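You operate a simulated robot arm through the tools that you are given. There is no shell and no other tool. Be economical: measure what you need, move in short steps, check, and stop when the job is done.

The job below is to be done with a simulated robot arm. You get a single attempt, and the scene is never put back.

TASK
Put the core that says "57" from the top of the green cabinet on the green card and the core that says "95" on the beige board there. Take the tall teal cup on the top of the sump bench and put it away on the steel table. Turn the right small knob to 2. Switch the counter switch on. Fetch the purple band from the red table and set it on the top of the keypad bench. Put the purple patch on the glue card. Take the tall orange cup on the brown table and put it away on the steel table. Put the teal reel on the brown table away on the upper middle shelf of the tall rack. Do these in any order. Set down upright: core, tall teal cup, band, tall orange cup, teal reel.

The check looks at the end state, three seconds after you hand in, the way a careful person would. Anything else that was tipped, shoved, dropped, spilled or broken makes it a failure.

THE ROBOT
A 7-joint arm with a fingered hand on a trunk, on a base that drives. Base frame: it is fixed to the floor where the robot stands at the start and does not move with it; the origin is under the middle of the robot, x ahead of it, y to its left, z up; the surface under the hand at the start is at about z = 850. Readings come in mm, degrees, newtons and seconds.
With the tool pointing down near the work surface it reaches from about 200 to 660 mm from the robot's upright axis, wherever it stands. Its first joint turns from -115.0 to 115.0 degrees. Places, roughly: band [4250, 3250, 750]; beige board (11x8x2 cm) [500, 100, 900]; core [500, 0, 1000]; counter switch [1600, 2100, 900]; glue card [-500, 6750, 750]; green card [500, -250, 750]; purple patch (6x4x4 cm) [-800, 10000, 800]; right small knob [1600, 2000, 900]; steel table [-1400, 4300, 800]; tall orange cup (7x6x10 cm) [-600, 10000, 800]; tall teal cup (7x6x10 cm) [600, 1900, 900]; teal reel (6x6x8 cm) [-500, 10500, 800]; top of the keypad bench (132x18 cm) [1680, 1940, 840]; upper middle shelf of the tall rack [-7200, 2200, 1300]. Payload 3.1 kg.
Tool frame: the origin (TCP) lies between the finger pads and is the grasp point; the fingertips stand 22 mm ahead of it; z points along the fingers, y is the line along which they close. The gripper opens to 112 mm. The gripper's body begins 60 mm behind the TCP. The gripper is a hand of 3 fingers: y runs from the thumb to the fingers, the wrist lies at [0, 0, -218] in the tool frame.
Orientation is told as [roll, pitch, yaw] about the base's x, y, z axes, in that order, counted from this pose: with the fingers straight down and closing along the base's y, the tool's x points along the base's -x, its y along +y and its z along -z.

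THE INTERFACE
- The arm moves only by the tool nudge_tool. Its argument "increments" is a list that holds one entry, the list of rows, each a list of 6 numbers: the turn, a rotation vector about the base's x, y, z in degrees, then the shift along the base's x, y, z in mm. In form: [[[ax, ay, az, tx, ty, tz], ...]]. A call has 1 to 20 rows; each row shifts and turns the commanded pose from where the row before left it. Each row takes 0.2 s and may step no farther than 50 mm and 8.6 degrees from the row before; otherwise, the whole call is refused. A pose out of reach is approached as far as the arm can. The call stops where the force on the tool passes 40 N (or 10 N more than at its start, if that is more) or the arm is blocked; 0.2 s more then pass. In this call time passes only in rows, and 0.2 s behind the last. The reply holds the time, the measured pose of the TCP, the force on the tool along the base axes, the opening and the grip force, in the units named above and with some noise, with the torque about the TCP (base axes, N m) and any sound that the robot's microphone picked up.
- Cameras (640 x 400 px; columns grow to the right, rows downward): "scene" is now at [7.3, 131.7, 1631.7]; the picture's right is [-0.30, -0.95, 0.00], its down [-0.79, 0.24, -0.57] and it looks along [0.54, -0.17, -0.82] (base axes); focal length 281 px, centre (320, 200). "wrist" rides on the gripper at [66, 3, -80] in the tool frame; the picture's right is [-0.05, 1.00, 0.00], its down [-0.77, -0.04, -0.64] and it looks along [-0.64, -0.03, 0.77] (tool axes); focal length 275 px, centre (320, 200). There is no depth. A picture from a camera that has moved, and an enlarged one, comes with that camera's place and axes in the base frame and with its lens.
- snapshot(camera): a new picture of that camera. The clock stands still meanwhile.
- slide_trunk(by): slides the trunk up (or, below 0, down) by that many mm; the arm and the scene camera ride with it, the base frame stays. It gives what a move gives, with no picture.
- roll_base(legs): drives the robot by 1 to 6 legs, each [ahead, left, turn to the left] in mm, mm and degrees, along the robot's own axes; the way and the turn of a leg run together, so that a leg with both is an arc; at most 1500 mm and 180 degrees a leg. The arm and the cameras ride along, it lands a little off, and it stops where it bumps. It gives what a move gives.
- curl_fingers(finger1, finger2, thumb_bend): sets how far each is bent, from 0 (flat) to 1 (curled in); at 0.3 the hand is open as for a grip, at 0.7 the pads meet at the TCP. One left out holds its place. A second passes; each finger stops where it meets its share of the squeeze, and holds until it gets a number again. It is the only way to open and close the hand. It gives what a move gives, with no picture; readings hold the bend of each and the force on the fingers (four entries, about 0 where the hand has none), thumb and palm.
- head_to(pan, tilt): turns the head with the scene camera to pan (to the left, within 155 degrees either way) and tilt (down, from -29 to 69), counted from straight ahead of the robot. It gives what a move gives.
- close_up(camera, box): a new picture of the part [left, top, right, bottom] of that camera's present view, enlarged. The clock stands still meanwhile.
- finish_job(): hands the job in; it is judged then, once.

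Go step by step. Nothing tells you exact positions but the pictures and the camera data: compare them with the known pose of the tool, close in by small moves and look again before you grip or let go. The budget is 483 turns and 228 pictures, counting those below and the enlarged ones. Unless the task says otherwise, let go and move clear before handing in, and close with one line.

The tools are called after "Call:" by a JSON object that holds its "name" and its "arguments". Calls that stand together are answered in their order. nudge_tool: Moves the arm, as the interface text tells. Its arguments: {"type":"object","properties":{"increments":{"type":"array","items":{"type":"array","items":{"type":"array","items":{"type":"number"}}}}},"required":["increments"]} The other tools are called the same way: slide_trunk (by) slides the trunk up or down; curl_fingers (finger1, finger2, thumb_bend) moves the fingers one by one; roll_base (legs) drives the base; head_to (pan, tilt) turns the head that bears the scene camera; snapshot (camera) takes a picture; close_up (camera, box) takes an enlarged picture of a part of a camera's view; finish_job () hands the job in.

At the start:

```text
time_s: 0.0
position: [481.6, -152.4, 1064.5]
orientation: [0.0, -0.1, 0.0]
ft_force: [-0.8, -0.6, -0.8]
moment: [0.02, -0.06, 0.02]
gripper_width: 112.0
finger_force: 0.0
shape: jaw
bend: [0.3, 0.3, 0.3]
finger forces: [0.1, 0.1, 0.0, 0.1, 0.0, 0.1]
trunk travel left (down, up): [-775.0, 215.0]
robot x, y, heading: [-3.0, -1.7, 0.1]
head pan, tilt: [-17.3, 55.4]
```

scene: 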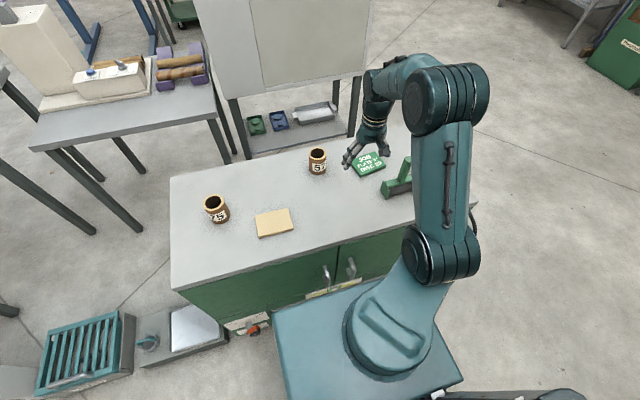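
wrist: 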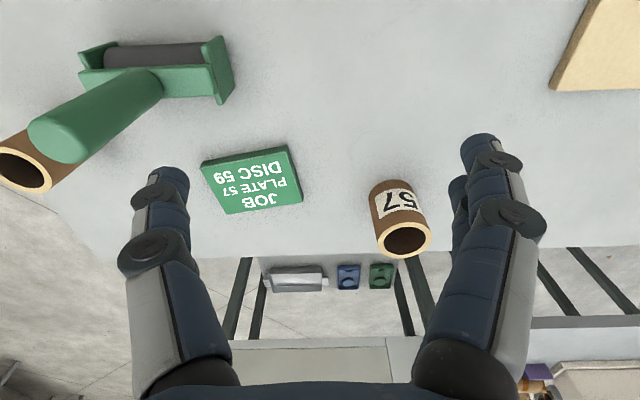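

I see the green cabinet top with a core "57", another core on the left, the beige board and the green card. I'll look more closely at the labels first.

Call:
{"name": "close_up", "arguments": {"camera": "scene", "box": [180, 130, 420, 280]}}

Call:
{"name": "close_up", "arguments": {"camera": "wrist", "box": [0, 20, 640, 280]}}

```text
2.67 times, centred on (300, 205) of scene
camera zoom: at [7.3, 131.7, 1631.7], right [-0.3, -0.95, 0.0], down [-0.79, 0.24, -0.57], along [0.54, -0.17, -0.82], focal length 750 px, centre (373, 187)
```

zoom: 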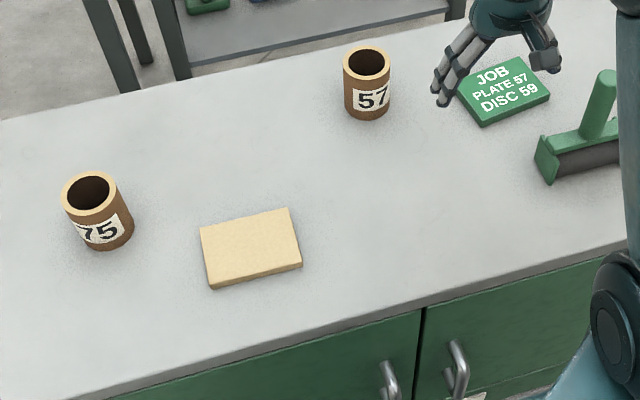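

```text
1.00 times, centred on (320, 150) of wrist (not enlarged: the box is as wide or as high as the picture)
camera zoom: at [415.9, -149.5, 1145.7], right [0.05, 1.0, 0.0], down [0.77, -0.04, 0.64], along [0.64, -0.03, -0.77], focal length 275 px, centre (320, 250)
```

zoom: 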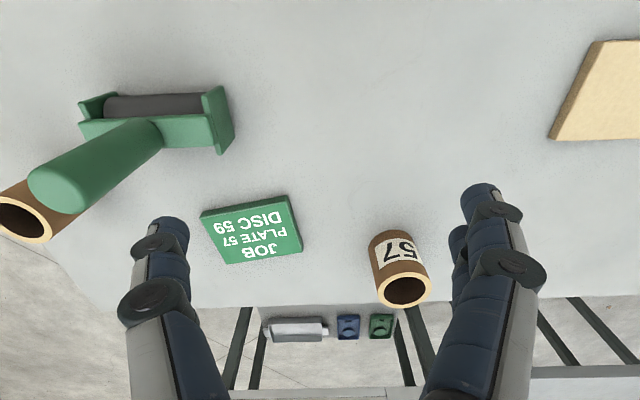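

The left core reads 75, and the third one, at the far right behind the squeegee, must be the "95". I'll turn the head to see it.

Call:
{"name": "head_to", "arguments": {"pan": -50, "tilt": 50}}

Call:
{"name": "snapshot", "arguments": {"camera": "scene"}}

```text
time_s: 1.0
position: [482.9, -151.6, 1065.1]
orientation: [0.0, 0.0, 0.0]
ft_force: [1.0, -0.2, -2.1]
moment: [0.01, -0.01, 0.0]
gripper_width: 112.1
finger_force: 0.1
shape: jaw
bend: [0.3, 0.3, 0.3]
finger forces: [0.1, 0.1, 0.1, 0.0, 0.0, 0.0]
trunk travel left (down, up): [-775.0, 215.0]
robot x, y, heading: [4.9, -0.5, 0.2]
head pan, tilt: [-50.0, 50.0]
```

```text
223 pictures are left
camera scene: at [-11.6, 94.1, 1638.7], right [-0.77, -0.64, 0.0], down [-0.49, 0.59, -0.64], along [0.41, -0.49, -0.77], focal length 281 px, centre (320, 200)
```

scene: 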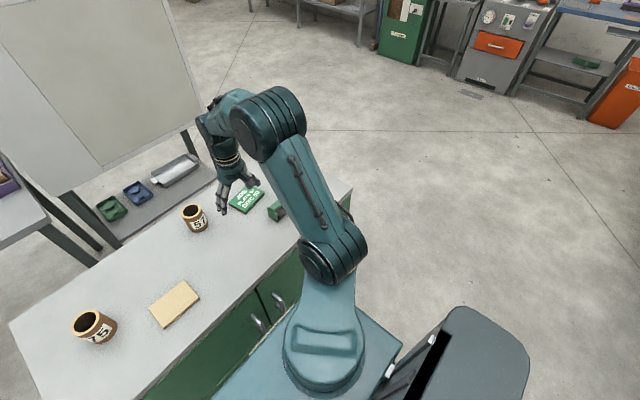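

The arm hides the third core, so I'll swing the hand up and to the left. Then I'll look with both cameras.

Call:
{"name": "nudge_tool", "arguments": {"increments": [[[0, 0, 0, -20, 45, 0], [0, 0, 0, -20, 45, 0], [0, 0, 0, -20, 45, 0], [0, 0, 0, -20, 45, 0], [0, 0, 0, 0, 48, 0], [0, 0, 0, 0, 48, 0]]]}}

Call:
{"name": "snapshot", "arguments": {"camera": "scene"}}

Call:
{"name": "snapshot", "arguments": {"camera": "wrist"}}

```text
time_s: 2.4
position: [401.5, 127.1, 1062.8]
orientation: [0.0, 0.1, -0.1]
ft_force: [0.2, 0.1, 0.5]
moment: [-0.02, -0.03, 0.02]
gripper_width: 111.7
finger_force: 0.1
shape: jaw
bend: [0.3, 0.3, 0.3]
finger forces: [0.0, 0.1, 0.0, 0.0, 0.0, 0.1]
trunk travel left (down, up): [-775.0, 215.0]
robot x, y, heading: [-0.5, 3.8, 0.0]
head pan, tilt: [-50.0, 50.0]
```

```text
222 pictures are left
camera scene: at [-11.5, 97.1, 1638.5], right [-0.77, -0.64, 0.0], down [-0.49, 0.59, -0.64], along [0.41, -0.49, -0.77], focal length 281 px, centre (320, 200)
```

scene: 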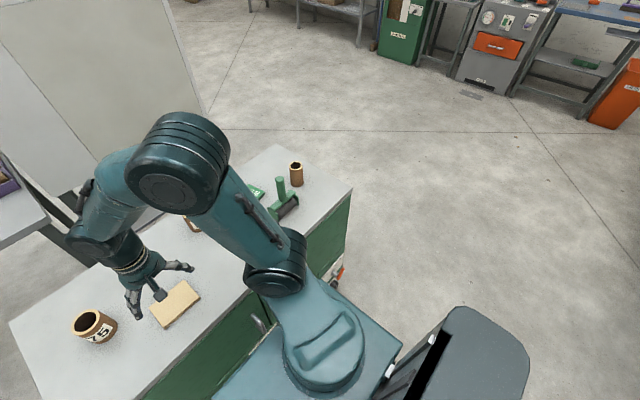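

```text
221 pictures are left
camera wrist: at [335.1, 129.1, 1143.3], right [0.05, 1.0, 0.0], down [0.77, -0.04, 0.64], along [0.64, -0.03, -0.77], focal length 275 px, centre (320, 200)
```

wrist: 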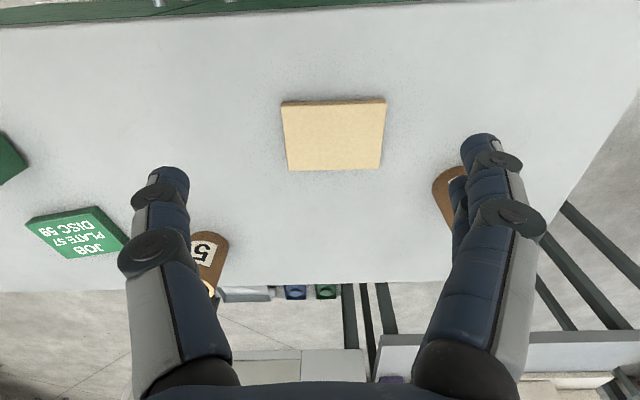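

Call:
{"name": "close_up", "arguments": {"camera": "scene", "box": [240, 140, 360, 240]}}

```text
4.00 times, centred on (300, 190) of scene
camera zoom: at [-11.5, 97.1, 1638.5], right [-0.77, -0.64, 0.0], down [-0.49, 0.59, -0.64], along [0.41, -0.49, -0.77], focal length 1124 px, centre (400, 240)
```

zoom: 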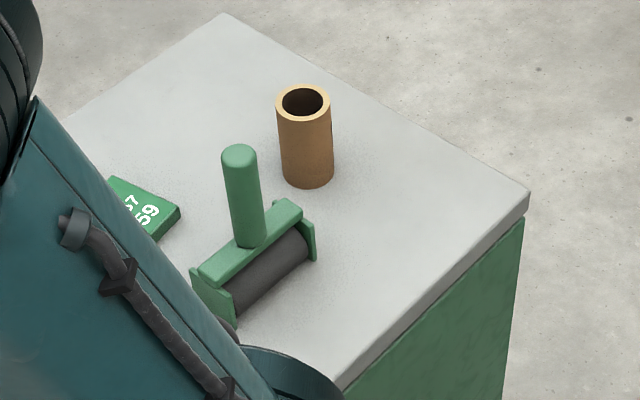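

The third core's label faces away from me. Before reaching I'll check the gap between the base and the cabinet.

Call:
{"name": "head_to", "arguments": {"pan": 30, "tilt": 69}}

Call:
{"name": "snapshot", "arguments": {"camera": "scene"}}

```text
time_s: 3.9
position: [401.0, 124.4, 1062.2]
orientation: [0.0, 0.0, 0.0]
ft_force: [-0.1, 0.1, 0.4]
moment: [-0.01, -0.01, 0.01]
gripper_width: 112.1
finger_force: 0.2
shape: jaw
bend: [0.3, 0.3, 0.3]
finger forces: [0.1, 0.1, 0.0, 0.0, 0.0, 0.0]
trunk travel left (down, up): [-775.0, 215.0]
robot x, y, heading: [-0.0, 0.3, 0.1]
head pan, tilt: [30.0, 68.8]
```

```text
219 pictures are left
camera scene: at [-12.7, 181.1, 1616.7], right [0.5, -0.87, 0.0], down [-0.81, -0.47, -0.36], along [0.31, 0.18, -0.93], focal length 281 px, centre (320, 200)
```

scene: 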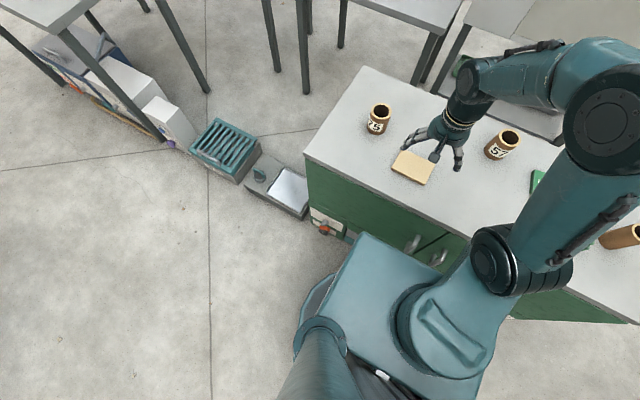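

I'll move the hand toward core 57 at about (672, -64), staying high.

Call:
{"name": "nudge_tool", "arguments": {"increments": [[[0, 0, 0, 38, -38, 0], [0, 0, 0, 38, -38, 0], [0, 0, 0, 38, -38, 0], [0, 0, 0, 38, -38, 0], [0, 0, 0, 38, -38, 0], [0, 0, 0, 40, 0, 0], [0, 0, 0, 40, 0, 0]]]}}

Call:
{"name": "snapshot", "arguments": {"camera": "wrist"}}

Call:
{"name": "snapshot", "arguments": {"camera": "scene"}}

```text
refused: row 1 steps farther than a row can; nothing moved
```

```text
218 pictures are left
camera wrist: at [335.2, 126.4, 1143.5], right [0.05, 1.0, 0.0], down [0.77, -0.04, 0.64], along [0.64, -0.03, -0.77], focal length 275 px, centre (320, 200)
```

wrist: 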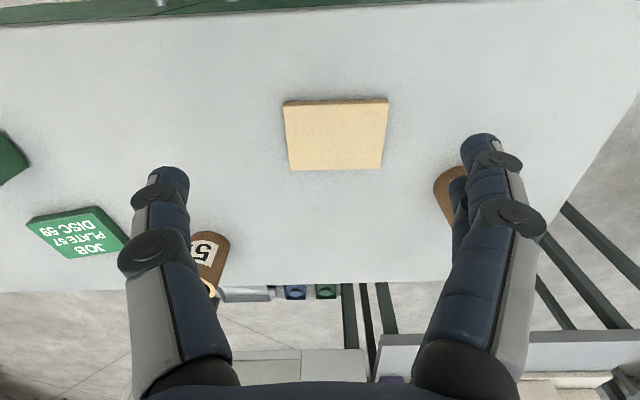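

```text
217 pictures are left
camera scene: at [-12.7, 181.1, 1616.7], right [0.5, -0.87, 0.0], down [-0.81, -0.47, -0.36], along [0.31, 0.18, -0.93], focal length 281 px, centre (320, 200)
```

scene: 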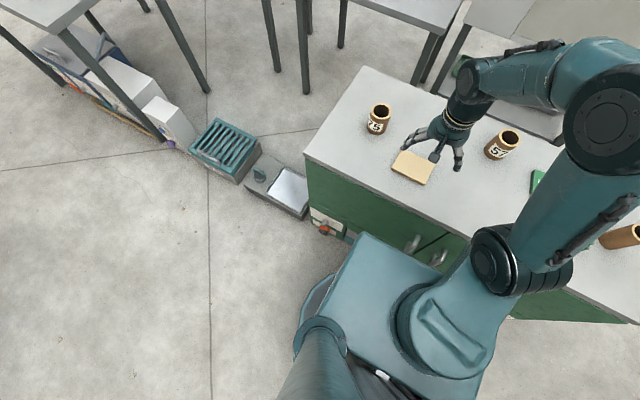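

The step was slightly too long, so I'm repeating it with shorter rows.

Call:
{"name": "nudge_tool", "arguments": {"increments": [[[0, 0, 0, 32, -32, 0], [0, 0, 0, 32, -32, 0], [0, 0, 0, 32, -32, 0], [0, 0, 0, 32, -32, 0], [0, 0, 0, 32, -32, 0], [0, 0, 0, 32, -28, 0], [0, 0, 0, 40, 0, 0], [0, 0, 0, 20, 0, 0]]]}}

Call:
{"name": "snapshot", "arguments": {"camera": "wrist"}}

```text
time_s: 5.7
position: [655.0, -63.5, 1064.9]
orientation: [0.0, 0.2, 0.0]
ft_force: [0.1, -0.4, 0.6]
moment: [0.03, 0.0, 0.03]
gripper_width: 111.8
finger_force: 0.1
shape: jaw
bend: [0.3, 0.3, 0.3]
finger forces: [0.1, 0.0, 0.1, 0.0, 0.1, 0.1]
trunk travel left (down, up): [-775.0, 215.0]
robot x, y, heading: [4.6, -0.4, 0.3]
head pan, tilt: [30.0, 68.8]
```

```text
216 pictures are left
camera wrist: at [588.4, -61.4, 1144.6], right [0.05, 1.0, 0.0], down [0.77, -0.04, 0.63], along [0.63, -0.03, -0.77], focal length 275 px, centre (320, 200)
```

wrist: 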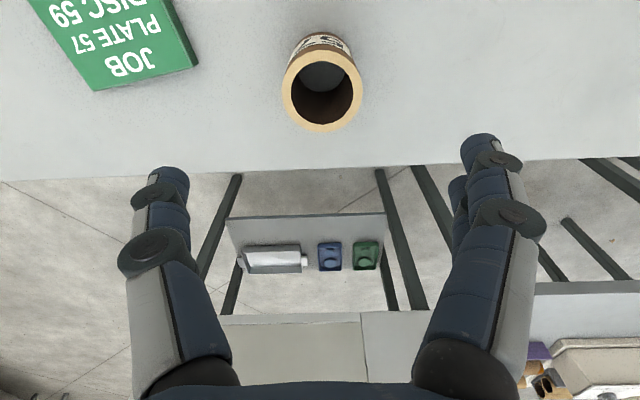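

The core's axis is at about (661, -63), so the hand is nearly over it. I'll go down around it.

Call:
{"name": "nudge_tool", "arguments": {"increments": [[[0, 0, 0, 6, 0, -40], [0, 0, 0, 0, 0, -40], [0, 0, 0, 0, 0, -40], [0, 0, 0, 0, 0, -40]]]}}

Call:
{"name": "snapshot", "arguments": {"camera": "wrist"}}

```text
time_s: 6.7
position: [654.7, -63.2, 904.2]
orientation: [-0.1, 0.1, 0.0]
ft_force: [-0.2, 0.5, 0.7]
moment: [0.04, -0.01, -0.02]
gripper_width: 112.0
finger_force: 0.0
shape: jaw
bend: [0.3, 0.3, 0.3]
finger forces: [0.1, 0.0, 0.0, 0.1, 0.0, 0.0]
out of reach, approached as far as the arm can: row 4
trunk travel left (down, up): [-775.0, 215.0]
robot x, y, heading: [1.4, 1.9, -0.3]
head pan, tilt: [30.0, 68.8]
```

```text
215 pictures are left
camera wrist: at [588.9, -59.0, 985.0], right [0.05, 1.0, 0.0], down [0.77, -0.04, 0.64], along [0.63, -0.03, -0.77], focal length 275 px, centre (320, 200)
```

wrist: 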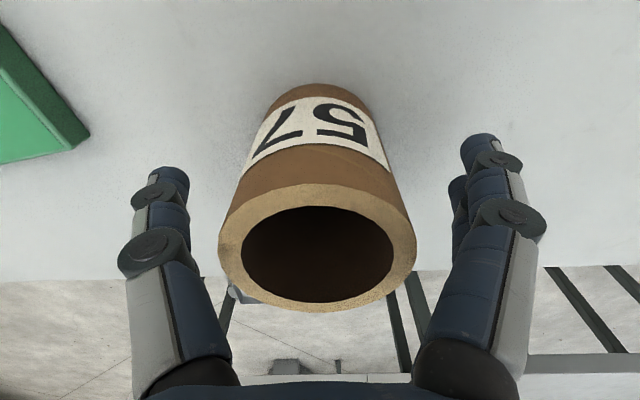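

The core sits centrally between the fingers, and about 6 mm of x offset is fine. I'll close the hand on it.

Call:
{"name": "curl_fingers", "arguments": {"finger1": 0.7, "finger2": 0.7, "thumb_bend": 0.7}}

Call:
{"name": "snapshot", "arguments": {"camera": "wrist"}}

```text
time_s: 7.7
position: [655.1, -61.9, 904.7]
orientation: [0.0, -0.1, 0.0]
ft_force: [-0.2, 0.2, 0.5]
moment: [0.01, 0.0, 0.0]
gripper_width: 50.9
finger_force: 18.7
shape: fingers
bend: [0.54, 0.51, 0.57]
finger forces: [9.1, 10.0, 0.0, 0.0, 18.4, 0.0]
trunk travel left (down, up): [-775.0, 215.0]
robot x, y, heading: [2.7, 0.5, -0.1]
head pan, tilt: [30.0, 68.8]
```

```text
214 pictures are left
camera wrist: at [588.7, -59.5, 985.5], right [0.05, 1.0, 0.0], down [0.77, -0.04, 0.64], along [0.64, -0.03, -0.77], focal length 275 px, centre (320, 200)
```

wrist: 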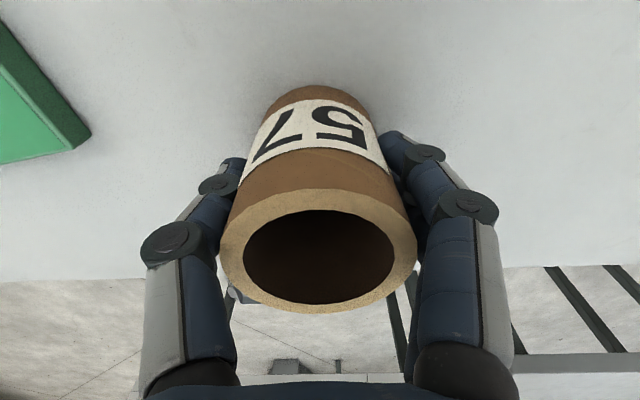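

Core 57 is held. I'll lift it and carry it over the green card, whose centre is at about (616, -241).

Call:
{"name": "nudge_tool", "arguments": {"increments": [[[0, 0, 0, -6, 0, 40], [0, 0, 0, -6, 0, 30], [0, 0, 0, -6, -40, 0], [0, 0, 0, -6, -40, 0], [0, 0, 0, -6, -40, 0], [0, 0, 0, -8, -40, 0], [0, 0, 0, -10, -17, 0]]]}}

Call:
{"name": "snapshot", "arguments": {"camera": "wrist"}}

Call:
{"name": "head_to", "arguments": {"pan": -15, "tilt": 50}}

Call:
{"name": "snapshot", "arguments": {"camera": "scene"}}

```text
time_s: 9.3
position: [606.6, -239.0, 973.3]
orientation: [-0.1, 0.1, 0.0]
ft_force: [1.0, 0.0, -0.9]
moment: [-0.01, 0.0, 0.03]
gripper_width: 50.9
finger_force: 18.7
shape: fingers
bend: [0.54, 0.51, 0.57]
finger forces: [9.1, 10.0, 0.0, 0.1, 18.4, 0.0]
trunk travel left (down, up): [-775.0, 215.0]
robot x, y, heading: [-3.2, 2.6, 0.2]
head pan, tilt: [30.0, 68.8]
```

```text
213 pictures are left
camera wrist: at [540.1, -238.1, 1054.1], right [0.05, 1.0, 0.0], down [0.77, -0.04, 0.64], along [0.64, -0.03, -0.77], focal length 275 px, centre (320, 200)
```

wrist: 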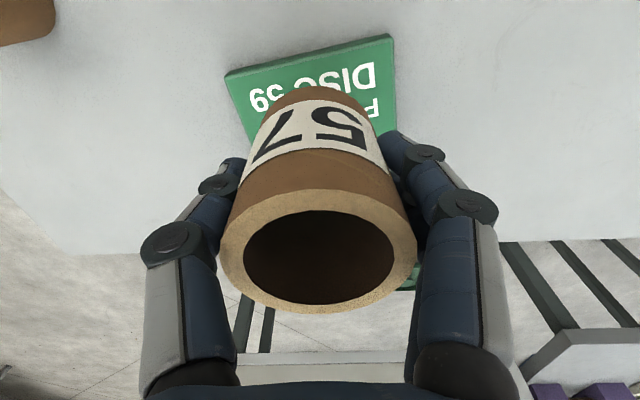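

```text
time_s: 10.4
position: [607.5, -239.8, 971.6]
orientation: [-0.1, 0.0, 0.0]
ft_force: [0.0, 0.0, -0.7]
moment: [-0.02, -0.01, -0.02]
gripper_width: 50.9
finger_force: 18.9
shape: fingers
bend: [0.54, 0.51, 0.57]
finger forces: [9.1, 10.0, 0.0, 0.1, 18.5, 0.1]
trunk travel left (down, up): [-775.0, 215.0]
robot x, y, heading: [-2.0, 4.5, 0.1]
head pan, tilt: [-15.0, 50.0]
```

```text
212 pictures are left
camera scene: at [13.5, 133.2, 1638.7], right [-0.26, -0.97, 0.0], down [-0.74, 0.2, -0.64], along [0.62, -0.17, -0.77], focal length 281 px, centre (320, 200)
```

scene: 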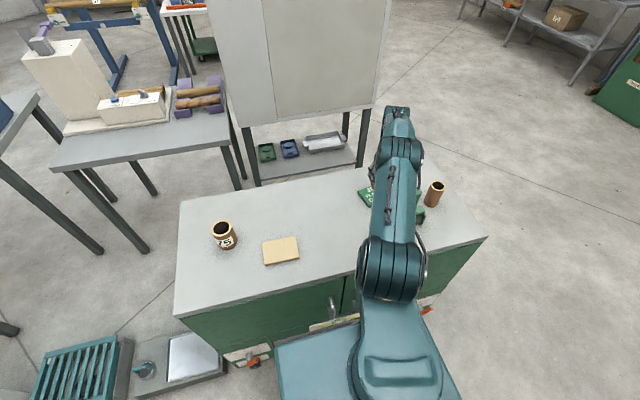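

The core is over the card. I'll lower it in steps until it makes contact.

Call:
{"name": "nudge_tool", "arguments": {"increments": [[[0, 0, 0, 3, -2, -20], [0, 0, 0, 0, 0, -15], [0, 0, 0, 0, 0, -5], [0, 0, 0, 0, 0, -3], [0, 0, 0, 0, 0, -3]]]}}

Call:
{"name": "snapshot", "arguments": {"camera": "wrist"}}

```text
time_s: 11.6
position: [610.4, -242.0, 928.9]
orientation: [-0.1, 0.0, 0.0]
ft_force: [0.3, 0.2, -1.2]
moment: [0.01, -0.02, -0.06]
gripper_width: 50.6
finger_force: 18.6
shape: fingers
bend: [0.54, 0.51, 0.57]
finger forces: [9.3, 9.9, 0.1, 0.0, 18.6, 0.1]
trunk travel left (down, up): [-775.0, 215.0]
robot x, y, heading: [-2.6, 0.5, -0.1]
head pan, tilt: [-15.0, 50.0]
```

```text
211 pictures are left
camera wrist: at [542.4, -239.9, 1009.9], right [0.05, 1.0, 0.0], down [0.77, -0.04, 0.64], along [0.64, -0.03, -0.77], focal length 275 px, centre (320, 200)
```

wrist: 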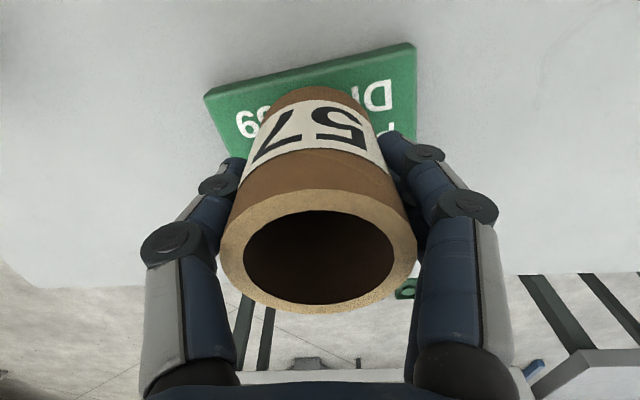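

Call:
{"name": "nudge_tool", "arguments": {"increments": [[[0, 0, 0, 0, 0, -3], [0, 0, 0, 0, 0, -2], [0, 0, 0, 0, 0, -2]]]}}

```text
time_s: 12.4
position: [607.5, -241.6, 922.5]
orientation: [-0.1, 0.1, 0.1]
ft_force: [-0.4, -0.9, -0.7]
moment: [0.01, -0.01, -0.01]
gripper_width: 50.8
finger_force: 18.5
shape: fingers
bend: [0.54, 0.51, 0.57]
finger forces: [9.2, 9.9, 0.1, 0.1, 18.5, 0.0]
trunk travel left (down, up): [-775.0, 215.0]
robot x, y, heading: [-0.1, 0.6, -0.1]
head pan, tilt: [-15.0, 50.0]
```

No contact yet, so I'll keep lowering slowly.

Call:
{"name": "nudge_tool", "arguments": {"increments": [[[0, 0, 0, 0, 0, -2], [0, 0, 0, 0, 0, -2], [0, 0, 0, 0, 0, -1.5], [0, 0, 0, 0, 0, -1.5], [0, 0, 0, 0, 0, -1.5]]]}}

```text
time_s: 13.6
position: [607.9, -241.0, 917.2]
orientation: [-0.2, -0.6, -0.1]
ft_force: [3.8, -1.2, 31.8]
moment: [0.12, -0.07, -0.02]
gripper_width: 50.9
finger_force: 21.1
shape: fingers
bend: [0.58, 0.55, 0.58]
finger forces: [10.3, 11.0, 0.1, 0.0, 21.0, 0.1]
trunk travel left (down, up): [-775.0, 215.0]
robot x, y, heading: [-1.3, 3.4, -0.2]
head pan, tilt: [-15.0, 50.0]
```

Contact at 32 N. I'll ease up a touch and release.

Call:
{"name": "nudge_tool", "arguments": {"increments": [[[0, 0, 0, 0, 0, 2]]]}}

Call:
{"name": "curl_fingers", "arguments": {"finger1": 0.3, "finger2": 0.3, "thumb_bend": 0.3}}

Call:
{"name": "nudge_tool", "arguments": {"increments": [[[0, 0, 0, 0, 0, 40], [0, 0, 0, 0, 0, 40], [0, 0, 0, 0, 0, 40]]]}}

Call:
{"name": "snapshot", "arguments": {"camera": "wrist"}}

```text
time_s: 14.0
position: [606.7, -241.4, 917.4]
orientation: [-0.1, -0.3, 0.1]
ft_force: [5.5, -1.2, 27.6]
moment: [0.13, -0.13, -0.03]
gripper_width: 50.4
finger_force: 20.7
shape: fingers
bend: [0.58, 0.55, 0.58]
finger forces: [9.6, 11.1, 0.0, 0.1, 20.7, 0.0]
trunk travel left (down, up): [-775.0, 215.0]
robot x, y, heading: [0.5, 1.3, 0.1]
head pan, tilt: [-15.0, 50.0]
```

```text
time_s: 15.0
position: [606.9, -241.7, 913.9]
orientation: [-0.1, 0.0, 0.0]
ft_force: [0.2, -0.1, -0.6]
moment: [0.03, -0.02, -0.01]
gripper_width: 111.3
finger_force: 0.1
shape: fingers
bend: [0.3, 0.3, 0.3]
finger forces: [0.0, 0.0, 0.0, 0.0, 0.0, 0.0]
trunk travel left (down, up): [-775.0, 215.0]
robot x, y, heading: [-2.3, -1.5, 0.1]
head pan, tilt: [-15.0, 50.0]
```

```text
time_s: 15.8
position: [606.0, -240.6, 1035.8]
orientation: [-0.1, 0.0, 0.0]
ft_force: [-0.5, 0.1, 0.5]
moment: [0.0, 0.0, -0.01]
gripper_width: 111.1
finger_force: 0.1
shape: fingers
bend: [0.3, 0.3, 0.3]
finger forces: [0.0, 0.1, 0.0, 0.1, 0.1, 0.0]
trunk travel left (down, up): [-775.0, 215.0]
robot x, y, heading: [1.5, 1.2, -0.0]
head pan, tilt: [-15.0, 50.0]
```

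```text
210 pictures are left
camera wrist: at [540.8, -238.7, 1116.9], right [0.05, 1.0, 0.0], down [0.77, -0.04, 0.64], along [0.64, -0.03, -0.77], focal length 275 px, centre (320, 200)
```

wrist: 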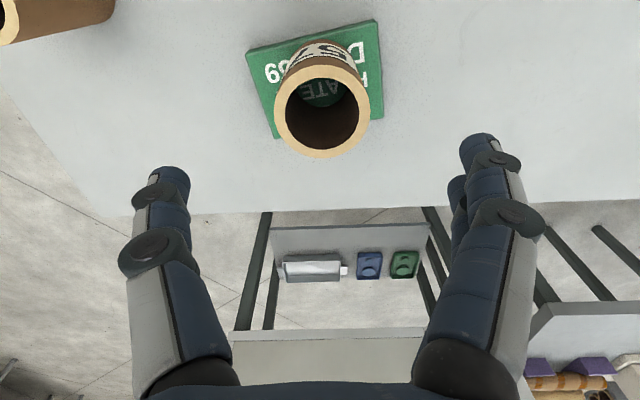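

Core 57 stands upright on the card. Next I'll raise the hand clear of the squeegee handle (top at about 1010), drive right along the cabinet and look at the third core's label.

Call:
{"name": "nudge_tool", "arguments": {"increments": [[[0, 0, 0, -30, 0, 30], [0, 0, 0, -30, 0, 35], [0, 0, 0, -30, 0, 30]]]}}

Call:
{"name": "roll_base", "arguments": {"legs": [[0, -400, 0]]}}

Call:
{"name": "head_to", "arguments": {"pan": 10, "tilt": 50}}

Call:
{"name": "snapshot", "arguments": {"camera": "scene"}}

Call:
{"name": "snapshot", "arguments": {"camera": "wrist"}}

```text
time_s: 16.6
position: [515.9, -241.4, 1132.4]
orientation: [0.0, -0.1, 0.0]
ft_force: [-0.5, 0.1, 0.6]
moment: [0.03, -0.01, 0.05]
gripper_width: 111.4
finger_force: 0.0
shape: fingers
bend: [0.3, 0.3, 0.3]
finger forces: [0.0, 0.0, 0.1, 0.0, 0.0, 0.0]
trunk travel left (down, up): [-775.0, 215.0]
robot x, y, heading: [-2.0, 2.3, 0.0]
head pan, tilt: [-15.0, 50.0]
```

```text
time_s: 19.1
position: [520.0, -643.3, 1130.0]
orientation: [0.0, 0.0, 0.3]
ft_force: [0.3, 0.2, 0.2]
moment: [0.03, -0.01, -0.02]
gripper_width: 111.0
finger_force: 0.1
shape: fingers
bend: [0.3, 0.3, 0.3]
finger forces: [0.1, 0.0, 0.0, 0.1, 0.1, 0.0]
trunk travel left (down, up): [-775.0, 215.0]
robot x, y, heading: [1.9, -402.8, 0.2]
head pan, tilt: [-15.0, 50.0]
```

```text
time_s: 20.0
position: [520.3, -643.0, 1130.6]
orientation: [0.0, 0.0, 0.3]
ft_force: [0.4, 0.1, 0.2]
moment: [0.02, 0.0, -0.02]
gripper_width: 111.3
finger_force: 0.0
shape: fingers
bend: [0.3, 0.3, 0.3]
finger forces: [0.0, 0.0, 0.0, 0.0, 0.0, 0.0]
trunk travel left (down, up): [-775.0, 215.0]
robot x, y, heading: [1.7, -404.0, 0.4]
head pan, tilt: [10.0, 50.0]
```

```text
209 pictures are left
camera scene: at [14.9, -238.6, 1638.7], right [0.18, -0.98, 0.0], down [-0.75, -0.14, -0.64], along [0.63, 0.11, -0.77], focal length 281 px, centre (320, 200)
```

scene: 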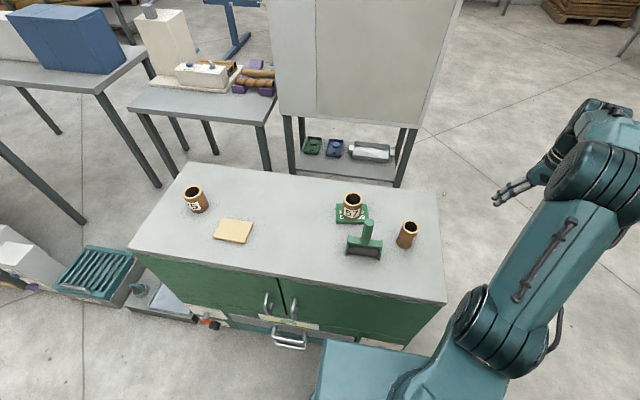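

```text
208 pictures are left
camera wrist: at [454.4, -641.4, 1212.0], right [0.04, 1.0, 0.0], down [0.77, -0.03, 0.64], along [0.64, -0.03, -0.77], focal length 275 px, centre (320, 200)
```

wrist: 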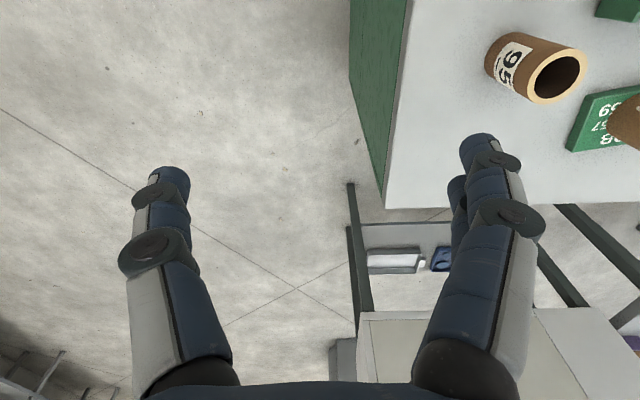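

The label reads "95". I'll move the hand over it, around (544, -420), still high, and check the clearance to the squeegee.

Call:
{"name": "nudge_tool", "arguments": {"increments": [[[0, 0, 0, 4, 45, -15], [0, 0, 0, 4, 45, -15], [0, 0, 0, 4, 45, -15], [0, 0, 0, 4, 45, -15], [0, 0, 0, 4, 43, -10]]]}}

Call:
{"name": "snapshot", "arguments": {"camera": "wrist"}}

Call:
{"name": "close_up", "arguments": {"camera": "scene", "box": [320, 180, 460, 270]}}

```text
time_s: 21.2
position: [540.0, -418.9, 1060.7]
orientation: [0.0, 0.0, 0.3]
ft_force: [0.1, 0.2, 0.2]
moment: [-0.01, -0.02, -0.01]
gripper_width: 111.3
finger_force: 0.2
shape: fingers
bend: [0.3, 0.3, 0.3]
finger forces: [0.0, 0.0, 0.0, 0.0, 0.1, 0.1]
trunk travel left (down, up): [-775.0, 215.0]
robot x, y, heading: [-1.7, -404.3, 0.4]
head pan, tilt: [10.0, 50.0]
```

```text
207 pictures are left
camera wrist: at [472.8, -416.4, 1140.9], right [0.04, 1.0, 0.0], down [0.77, -0.03, 0.64], along [0.64, -0.03, -0.77], focal length 275 px, centre (320, 200)
```

wrist: 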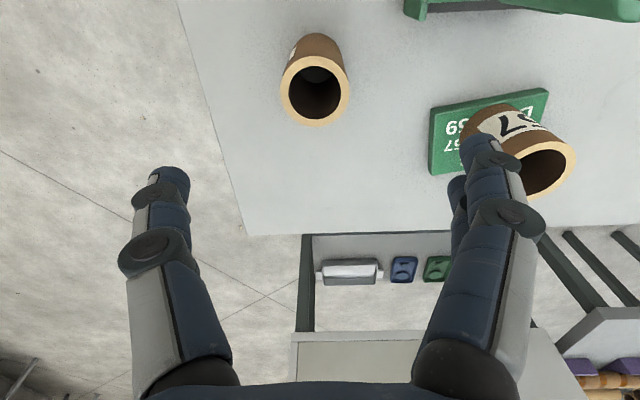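

```text
4.44 times, centred on (390, 225) of scene
camera zoom: at [15.4, -236.8, 1638.5], right [0.18, -0.98, 0.0], down [-0.75, -0.14, -0.64], along [0.63, 0.11, -0.77], focal length 1249 px, centre (9, 89)
```

zoom: 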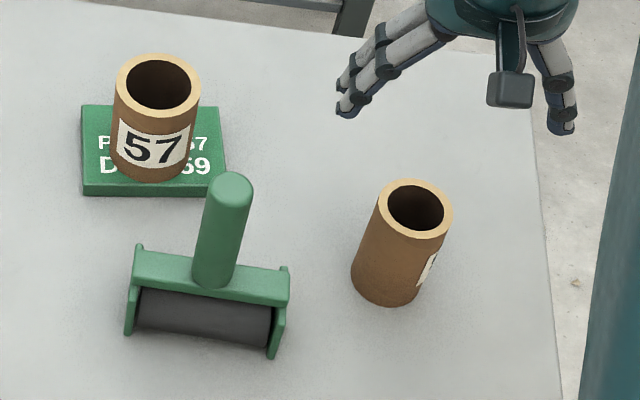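

The core is slim and taller, with its top near 938 and centre at about (538, -424). I'll descend biased away from the squeegee.

Call:
{"name": "nudge_tool", "arguments": {"increments": [[[0, 0, 0, 0, -8, -30], [0, 0, 0, 0, 0, -40], [0, 0, 0, 0, 0, -40], [0, 0, 0, 0, 0, -40]]]}}

Call:
{"name": "snapshot", "arguments": {"camera": "wrist"}}

Call:
{"name": "close_up", "arguments": {"camera": "scene", "box": [320, 180, 460, 270]}}

```text
time_s: 22.2
position: [542.2, -425.8, 908.4]
orientation: [0.0, -0.1, 0.3]
ft_force: [0.2, -0.1, 0.0]
moment: [-0.02, 0.04, 0.02]
gripper_width: 111.3
finger_force: 0.0
shape: fingers
bend: [0.3, 0.3, 0.3]
finger forces: [0.0, 0.1, 0.0, 0.0, 0.0, 0.0]
trunk travel left (down, up): [-775.0, 215.0]
robot x, y, heading: [2.2, -405.7, 0.2]
head pan, tilt: [10.0, 50.0]
```

```text
205 pictures are left
camera wrist: at [476.0, -425.0, 989.4], right [0.04, 1.0, 0.0], down [0.77, -0.03, 0.64], along [0.63, -0.03, -0.77], focal length 275 px, centre (320, 200)
```

wrist: 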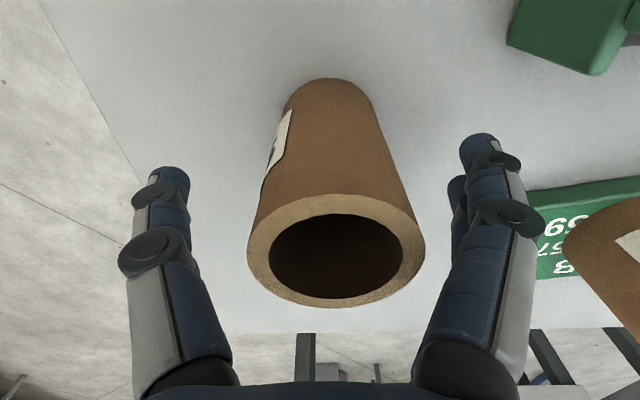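

```text
4.44 times, centred on (390, 225) of scene
camera zoom: at [16.2, -238.3, 1638.7], right [0.18, -0.98, 0.0], down [-0.75, -0.14, -0.64], along [0.63, 0.12, -0.77], focal length 1249 px, centre (9, 89)
```

zoom: 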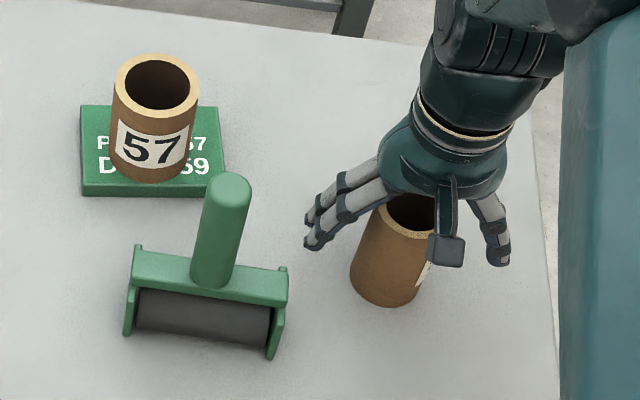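

The core is nicely between the fingers, so I'll grip it.

Call:
{"name": "curl_fingers", "arguments": {"finger1": 0.7, "finger2": 0.7, "thumb_bend": 0.7}}

Call:
{"name": "nudge_tool", "arguments": {"increments": [[[0, 0, 0, 0, 0, 20], [0, 0, 0, 0, 0, 40], [0, 0, 0, 0, 0, 50], [0, 0, 0, 0, 0, 50], [0, 0, 0, -5, 0, 50], [0, 0, 0, -20, 0, 20]]]}}

Call:
{"name": "snapshot", "arguments": {"camera": "wrist"}}

```text
time_s: 23.2
position: [542.5, -426.9, 909.8]
orientation: [0.0, 0.0, 0.3]
ft_force: [0.1, -0.8, 0.2]
moment: [-0.01, -0.01, 0.0]
gripper_width: 42.9
finger_force: 17.6
shape: fingers
bend: [0.56, 0.57, 0.6]
finger forces: [8.9, 8.7, 0.1, 0.0, 17.3, 0.0]
trunk travel left (down, up): [-775.0, 215.0]
robot x, y, heading: [3.9, -401.0, 0.4]
head pan, tilt: [10.0, 50.0]
```

```text
refused: row 5 steps farther than a row can; nothing moved
```

```text
203 pictures are left
camera wrist: at [475.4, -425.1, 990.2], right [0.04, 1.0, 0.0], down [0.77, -0.03, 0.64], along [0.64, -0.03, -0.77], focal length 275 px, centre (320, 200)
```

wrist: 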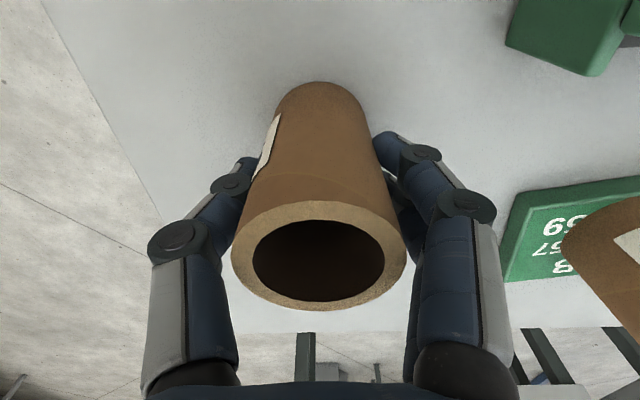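

The core is gripped. I'll lift it well above the squeegee handle and drive back to the left.

Call:
{"name": "nudge_tool", "arguments": {"increments": [[[0, 0, 0, 0, 0, 20], [0, 0, 0, 0, 0, 40], [0, 0, 0, 0, 0, 49], [0, 0, 0, 0, 0, 49], [0, 0, 0, -5, 0, 40], [0, 0, 0, -20, 0, 10]]]}}

Call:
{"name": "roll_base", "arguments": {"legs": [[0, 480, 0]]}}

Call:
{"name": "snapshot", "arguments": {"camera": "wrist"}}

```text
time_s: 24.6
position: [514.4, -427.0, 1118.4]
orientation: [0.0, 0.0, 0.3]
ft_force: [-0.4, 0.4, -0.3]
moment: [-0.03, 0.02, 0.0]
gripper_width: 42.7
finger_force: 18.1
shape: fingers
bend: [0.57, 0.57, 0.6]
finger forces: [9.0, 8.8, 0.0, 0.0, 17.2, 0.0]
trunk travel left (down, up): [-775.0, 215.0]
robot x, y, heading: [0.9, -407.9, 0.5]
head pan, tilt: [10.0, 50.0]
```

```text
time_s: 27.5
position: [515.3, 41.3, 1118.8]
orientation: [0.0, 0.1, -0.4]
ft_force: [0.0, 0.2, -0.8]
moment: [0.0, -0.05, 0.01]
gripper_width: 42.8
finger_force: 17.7
shape: fingers
bend: [0.57, 0.57, 0.6]
finger forces: [9.1, 8.7, 0.0, 0.0, 17.3, 0.1]
trunk travel left (down, up): [-775.0, 215.0]
robot x, y, heading: [-0.9, 71.6, -0.4]
head pan, tilt: [10.0, 50.0]
```

```text
202 pictures are left
camera wrist: at [449.6, 44.4, 1199.8], right [0.05, 1.0, 0.0], down [0.77, -0.04, 0.64], along [0.63, -0.04, -0.77], focal length 275 px, centre (320, 200)
```

wrist: 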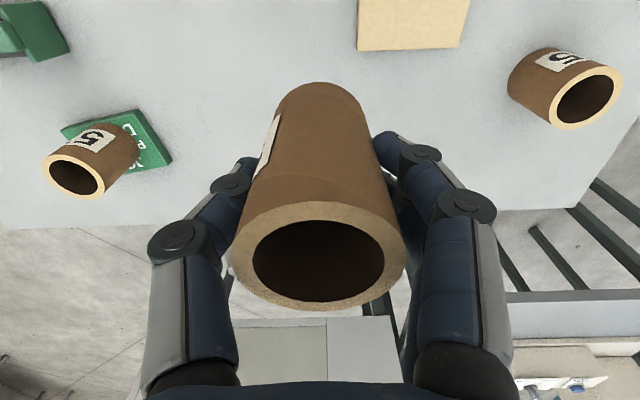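

The board centre is at about (474, 135). I'll move over it and lower partway.

Call:
{"name": "nudge_tool", "arguments": {"increments": [[[0, 0, 0, -16, 38, 0], [0, 0, 0, -16, 38, 0], [0, 0, 0, -8, 18, -30], [0, 0, 0, 0, 0, -45], [0, 0, 0, 0, 0, -45], [0, 0, 0, 0, 0, -40]]]}}

Call:
{"name": "snapshot", "arguments": {"camera": "wrist"}}

Call:
{"name": "snapshot", "arguments": {"camera": "scene"}}

```text
time_s: 28.9
position: [476.0, 134.1, 955.7]
orientation: [-0.1, 0.0, -0.5]
ft_force: [0.1, -0.1, -0.8]
moment: [-0.01, 0.03, 0.0]
gripper_width: 43.0
finger_force: 17.7
shape: fingers
bend: [0.57, 0.57, 0.6]
finger forces: [9.0, 8.9, 0.0, 0.0, 17.1, 0.1]
trunk travel left (down, up): [-775.0, 215.0]
robot x, y, heading: [3.1, 67.2, -0.5]
head pan, tilt: [10.0, 50.0]
```

```text
201 pictures are left
camera wrist: at [409.5, 137.1, 1038.6], right [0.05, 1.0, 0.0], down [0.77, -0.04, 0.63], along [0.63, -0.04, -0.77], focal length 275 px, centre (320, 200)
```

wrist: 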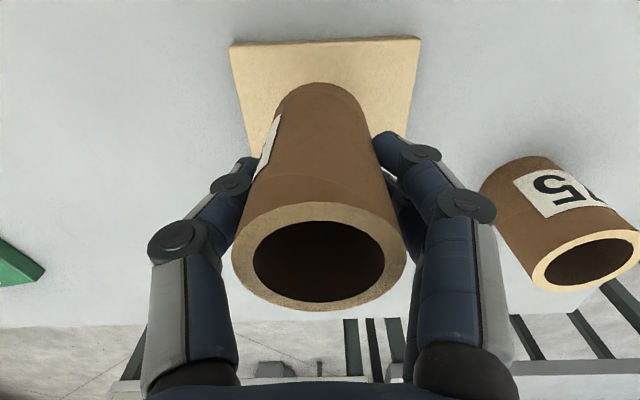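

```text
200 pictures are left
camera scene: at [18.9, 236.1, 1638.7], right [0.17, -0.99, 0.0], down [-0.76, -0.13, -0.64], along [0.63, 0.11, -0.77], focal length 281 px, centre (320, 200)
```

scene: 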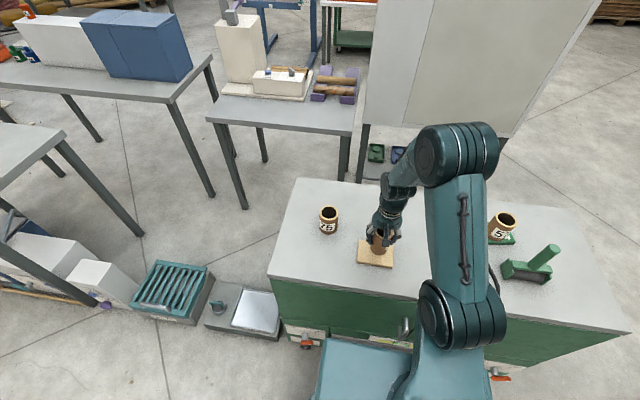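

The core is well over the board, so I'll lower to contact.

Call:
{"name": "nudge_tool", "arguments": {"increments": [[[0, 0, 0, 0, 0, -12], [0, 0, 0, 0, 0, -7], [0, 0, 0, 0, 0, -3], [0, 0, 0, 0, 0, -2], [0, 0, 0, 0, 0, -2]]]}}

```text
time_s: 30.1
position: [475.1, 133.8, 932.0]
orientation: [-0.1, 0.1, -0.3]
ft_force: [0.3, -0.7, 0.4]
moment: [0.0, 0.0, 0.0]
gripper_width: 42.9
finger_force: 17.4
shape: fingers
bend: [0.57, 0.57, 0.6]
finger forces: [9.1, 8.9, 0.1, 0.0, 17.1, 0.0]
trunk travel left (down, up): [-775.0, 215.0]
robot x, y, heading: [0.6, 70.9, -0.5]
head pan, tilt: [10.0, 50.0]
```

Call:
{"name": "nudge_tool", "arguments": {"increments": [[[0, 0, 0, 0, 0, -2], [0, 0, 0, 0, 0, -1.5], [0, 0, 0, 0, 0, -1.5], [0, 0, 0, 0, 0, -1.5]]]}}

```text
time_s: 31.1
position: [475.5, 135.1, 925.9]
orientation: [0.0, 0.0, -0.5]
ft_force: [0.0, -0.4, -0.6]
moment: [0.04, -0.02, -0.03]
gripper_width: 42.8
finger_force: 17.2
shape: fingers
bend: [0.57, 0.57, 0.6]
finger forces: [9.2, 8.9, 0.0, 0.0, 17.1, 0.0]
trunk travel left (down, up): [-775.0, 215.0]
robot x, y, heading: [0.9, 67.3, -0.4]
head pan, tilt: [10.0, 50.0]
```

Call:
{"name": "nudge_tool", "arguments": {"increments": [[[0, 0, 0, 0, 0, -1.5], [0, 0, 0, 0, 0, -1.5], [0, 0, 0, 0, 0, -1.5], [0, 0, 0, 0, 0, -1.5]]]}}

```text
time_s: 32.1
position: [474.8, 135.5, 921.3]
orientation: [-0.1, -0.2, -0.4]
ft_force: [0.7, 0.5, 11.6]
moment: [-0.01, -0.02, 0.01]
gripper_width: 42.8
finger_force: 19.0
shape: fingers
bend: [0.57, 0.58, 0.61]
finger forces: [9.9, 9.9, 0.0, 0.0, 18.1, 0.1]
trunk travel left (down, up): [-775.0, 215.0]
robot x, y, heading: [3.7, 68.6, -0.3]
head pan, tilt: [10.0, 50.0]
```

It is touching at 12 N, so I'll release and rise.

Call:
{"name": "curl_fingers", "arguments": {"finger1": 0.3, "finger2": 0.3, "thumb_bend": 0.3}}

Call:
{"name": "nudge_tool", "arguments": {"increments": [[[0, 0, 0, 0, 0, 40], [0, 0, 0, 0, 0, 49], [0, 0, 0, 0, 0, 49], [0, 0, 0, 0, 0, 49], [0, 0, 0, -30, 0, 30], [0, 0, 0, -45, 0, 0], [0, 0, 0, -45, 0, 0]]]}}

Call:
{"name": "head_to", "arguments": {"pan": 20, "tilt": 40}}

Call:
{"name": "snapshot", "arguments": {"camera": "scene"}}

```text
time_s: 33.1
position: [476.2, 134.9, 921.7]
orientation: [0.0, 0.0, -0.5]
ft_force: [0.1, -0.2, 0.2]
moment: [0.01, -0.03, 0.0]
gripper_width: 111.2
finger_force: 0.1
shape: fingers
bend: [0.3, 0.3, 0.3]
finger forces: [0.1, 0.1, 0.0, 0.0, 0.0, 0.0]
trunk travel left (down, up): [-775.0, 215.0]
robot x, y, heading: [1.5, 68.9, -0.5]
head pan, tilt: [10.0, 50.0]
```

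```text
time_s: 34.7
position: [354.4, 136.2, 1138.6]
orientation: [0.0, -0.1, -0.5]
ft_force: [-0.2, 1.2, 0.2]
moment: [-0.01, -0.02, -0.01]
gripper_width: 111.1
finger_force: 0.0
shape: fingers
bend: [0.3, 0.3, 0.3]
finger forces: [0.1, 0.0, 0.0, 0.0, 0.0, 0.0]
trunk travel left (down, up): [-775.0, 215.0]
robot x, y, heading: [1.3, 71.9, -0.4]
head pan, tilt: [10.0, 50.0]
```

```text
time_s: 35.4
position: [356.3, 135.8, 1137.2]
orientation: [0.0, 0.0, -0.4]
ft_force: [-0.1, -0.3, 0.3]
moment: [0.01, 0.0, 0.01]
gripper_width: 111.1
finger_force: 0.0
shape: fingers
bend: [0.3, 0.3, 0.3]
finger forces: [0.0, 0.1, 0.0, 0.0, 0.1, 0.2]
trunk travel left (down, up): [-775.0, 215.0]
robot x, y, heading: [2.7, 66.9, -0.6]
head pan, tilt: [20.0, 40.0]
```

```text
199 pictures are left
camera scene: at [22.1, 251.7, 1652.8], right [0.33, -0.94, 0.0], down [-0.61, -0.21, -0.77], along [0.72, 0.26, -0.64], focal length 281 px, centre (320, 200)
```

scene: 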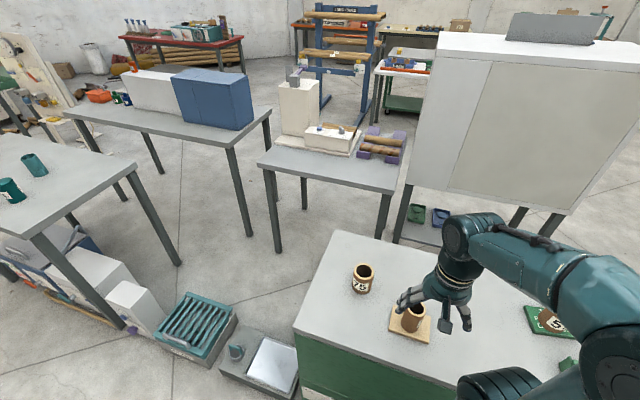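

Both cores are placed. Now I'll survey the room to the left.

Call:
{"name": "head_to", "arguments": {"pan": 50, "tilt": 25}}

Call:
{"name": "snapshot", "arguments": {"camera": "scene"}}

Call:
{"name": "head_to", "arguments": {"pan": 100, "tilt": 15}}

Call:
{"name": "snapshot", "arguments": {"camera": "scene"}}

Call:
{"name": "head_to", "arguments": {"pan": 150, "tilt": 15}}

Call:
{"name": "snapshot", "arguments": {"camera": "scene"}}

```text
time_s: 36.3
position: [356.5, 135.9, 1135.5]
orientation: [0.0, 0.1, -0.4]
ft_force: [-0.6, -0.4, 0.0]
moment: [-0.02, 0.03, 0.01]
gripper_width: 111.3
finger_force: 0.1
shape: fingers
bend: [0.3, 0.3, 0.3]
finger forces: [0.0, 0.0, 0.2, 0.0, 0.0, 0.0]
trunk travel left (down, up): [-775.0, 215.0]
robot x, y, heading: [1.1, 70.2, -0.3]
head pan, tilt: [50.0, 25.0]
```

```text
198 pictures are left
camera scene: at [1.5, 293.3, 1676.1], right [0.76, -0.65, 0.0], down [-0.27, -0.32, -0.91], along [0.59, 0.69, -0.42], focal length 281 px, centre (320, 200)
```

scene: 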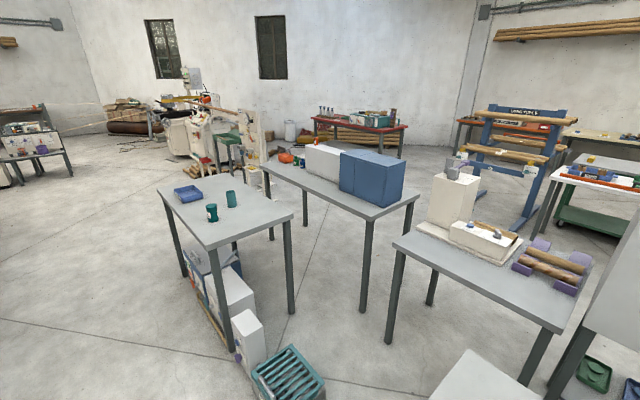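

```text
time_s: 37.5
position: [355.3, 136.7, 1136.4]
orientation: [0.0, 0.0, -0.4]
ft_force: [0.0, 0.6, -0.4]
moment: [-0.02, 0.01, 0.01]
gripper_width: 111.2
finger_force: 0.1
shape: fingers
bend: [0.3, 0.3, 0.3]
finger forces: [0.1, 0.1, 0.0, 0.1, 0.1, 0.0]
trunk travel left (down, up): [-775.0, 215.0]
robot x, y, heading: [-0.2, 68.0, -0.6]
head pan, tilt: [100.0, 15.0]
```

```text
197 pictures are left
camera scene: at [-73.8, 315.4, 1692.4], right [0.99, 0.17, 0.0], down [0.04, -0.26, -0.97], along [-0.16, 0.95, -0.26], focal length 281 px, centre (320, 200)
```

scene: 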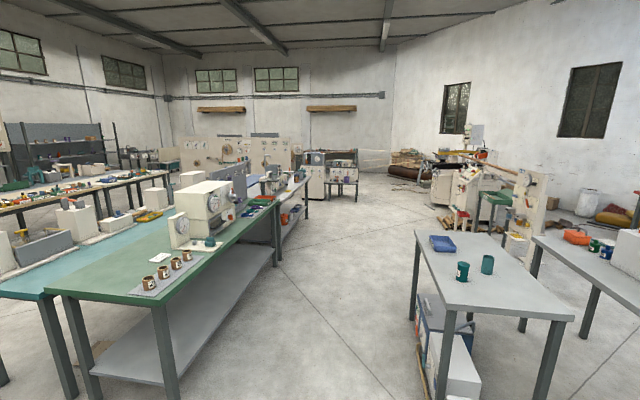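

```text
time_s: 38.7
position: [357.7, 136.1, 1137.1]
orientation: [0.0, 0.1, -0.4]
ft_force: [-0.7, 0.1, 0.1]
moment: [0.02, 0.0, 0.0]
gripper_width: 111.2
finger_force: 0.1
shape: fingers
bend: [0.3, 0.3, 0.3]
finger forces: [0.0, 0.1, 0.0, 0.0, 0.0, 0.0]
trunk travel left (down, up): [-775.0, 215.0]
robot x, y, heading: [0.8, 71.3, -0.4]
head pan, tilt: [150.0, 15.0]
```

```text
196 pictures are left
camera scene: at [-138.9, 270.7, 1692.4], right [0.51, 0.86, 0.0], down [0.22, -0.13, -0.97], along [-0.83, 0.49, -0.26], focal length 281 px, centre (320, 200)
```

scene: 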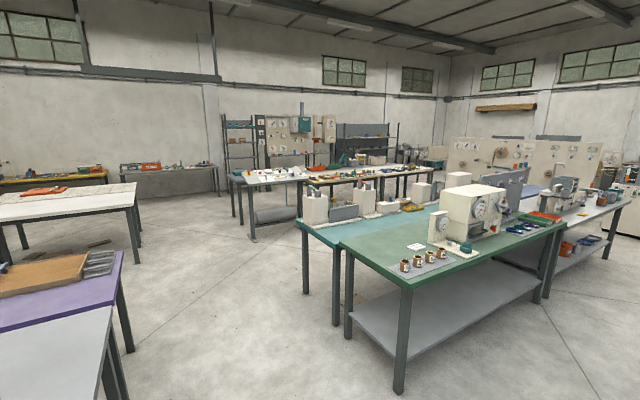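

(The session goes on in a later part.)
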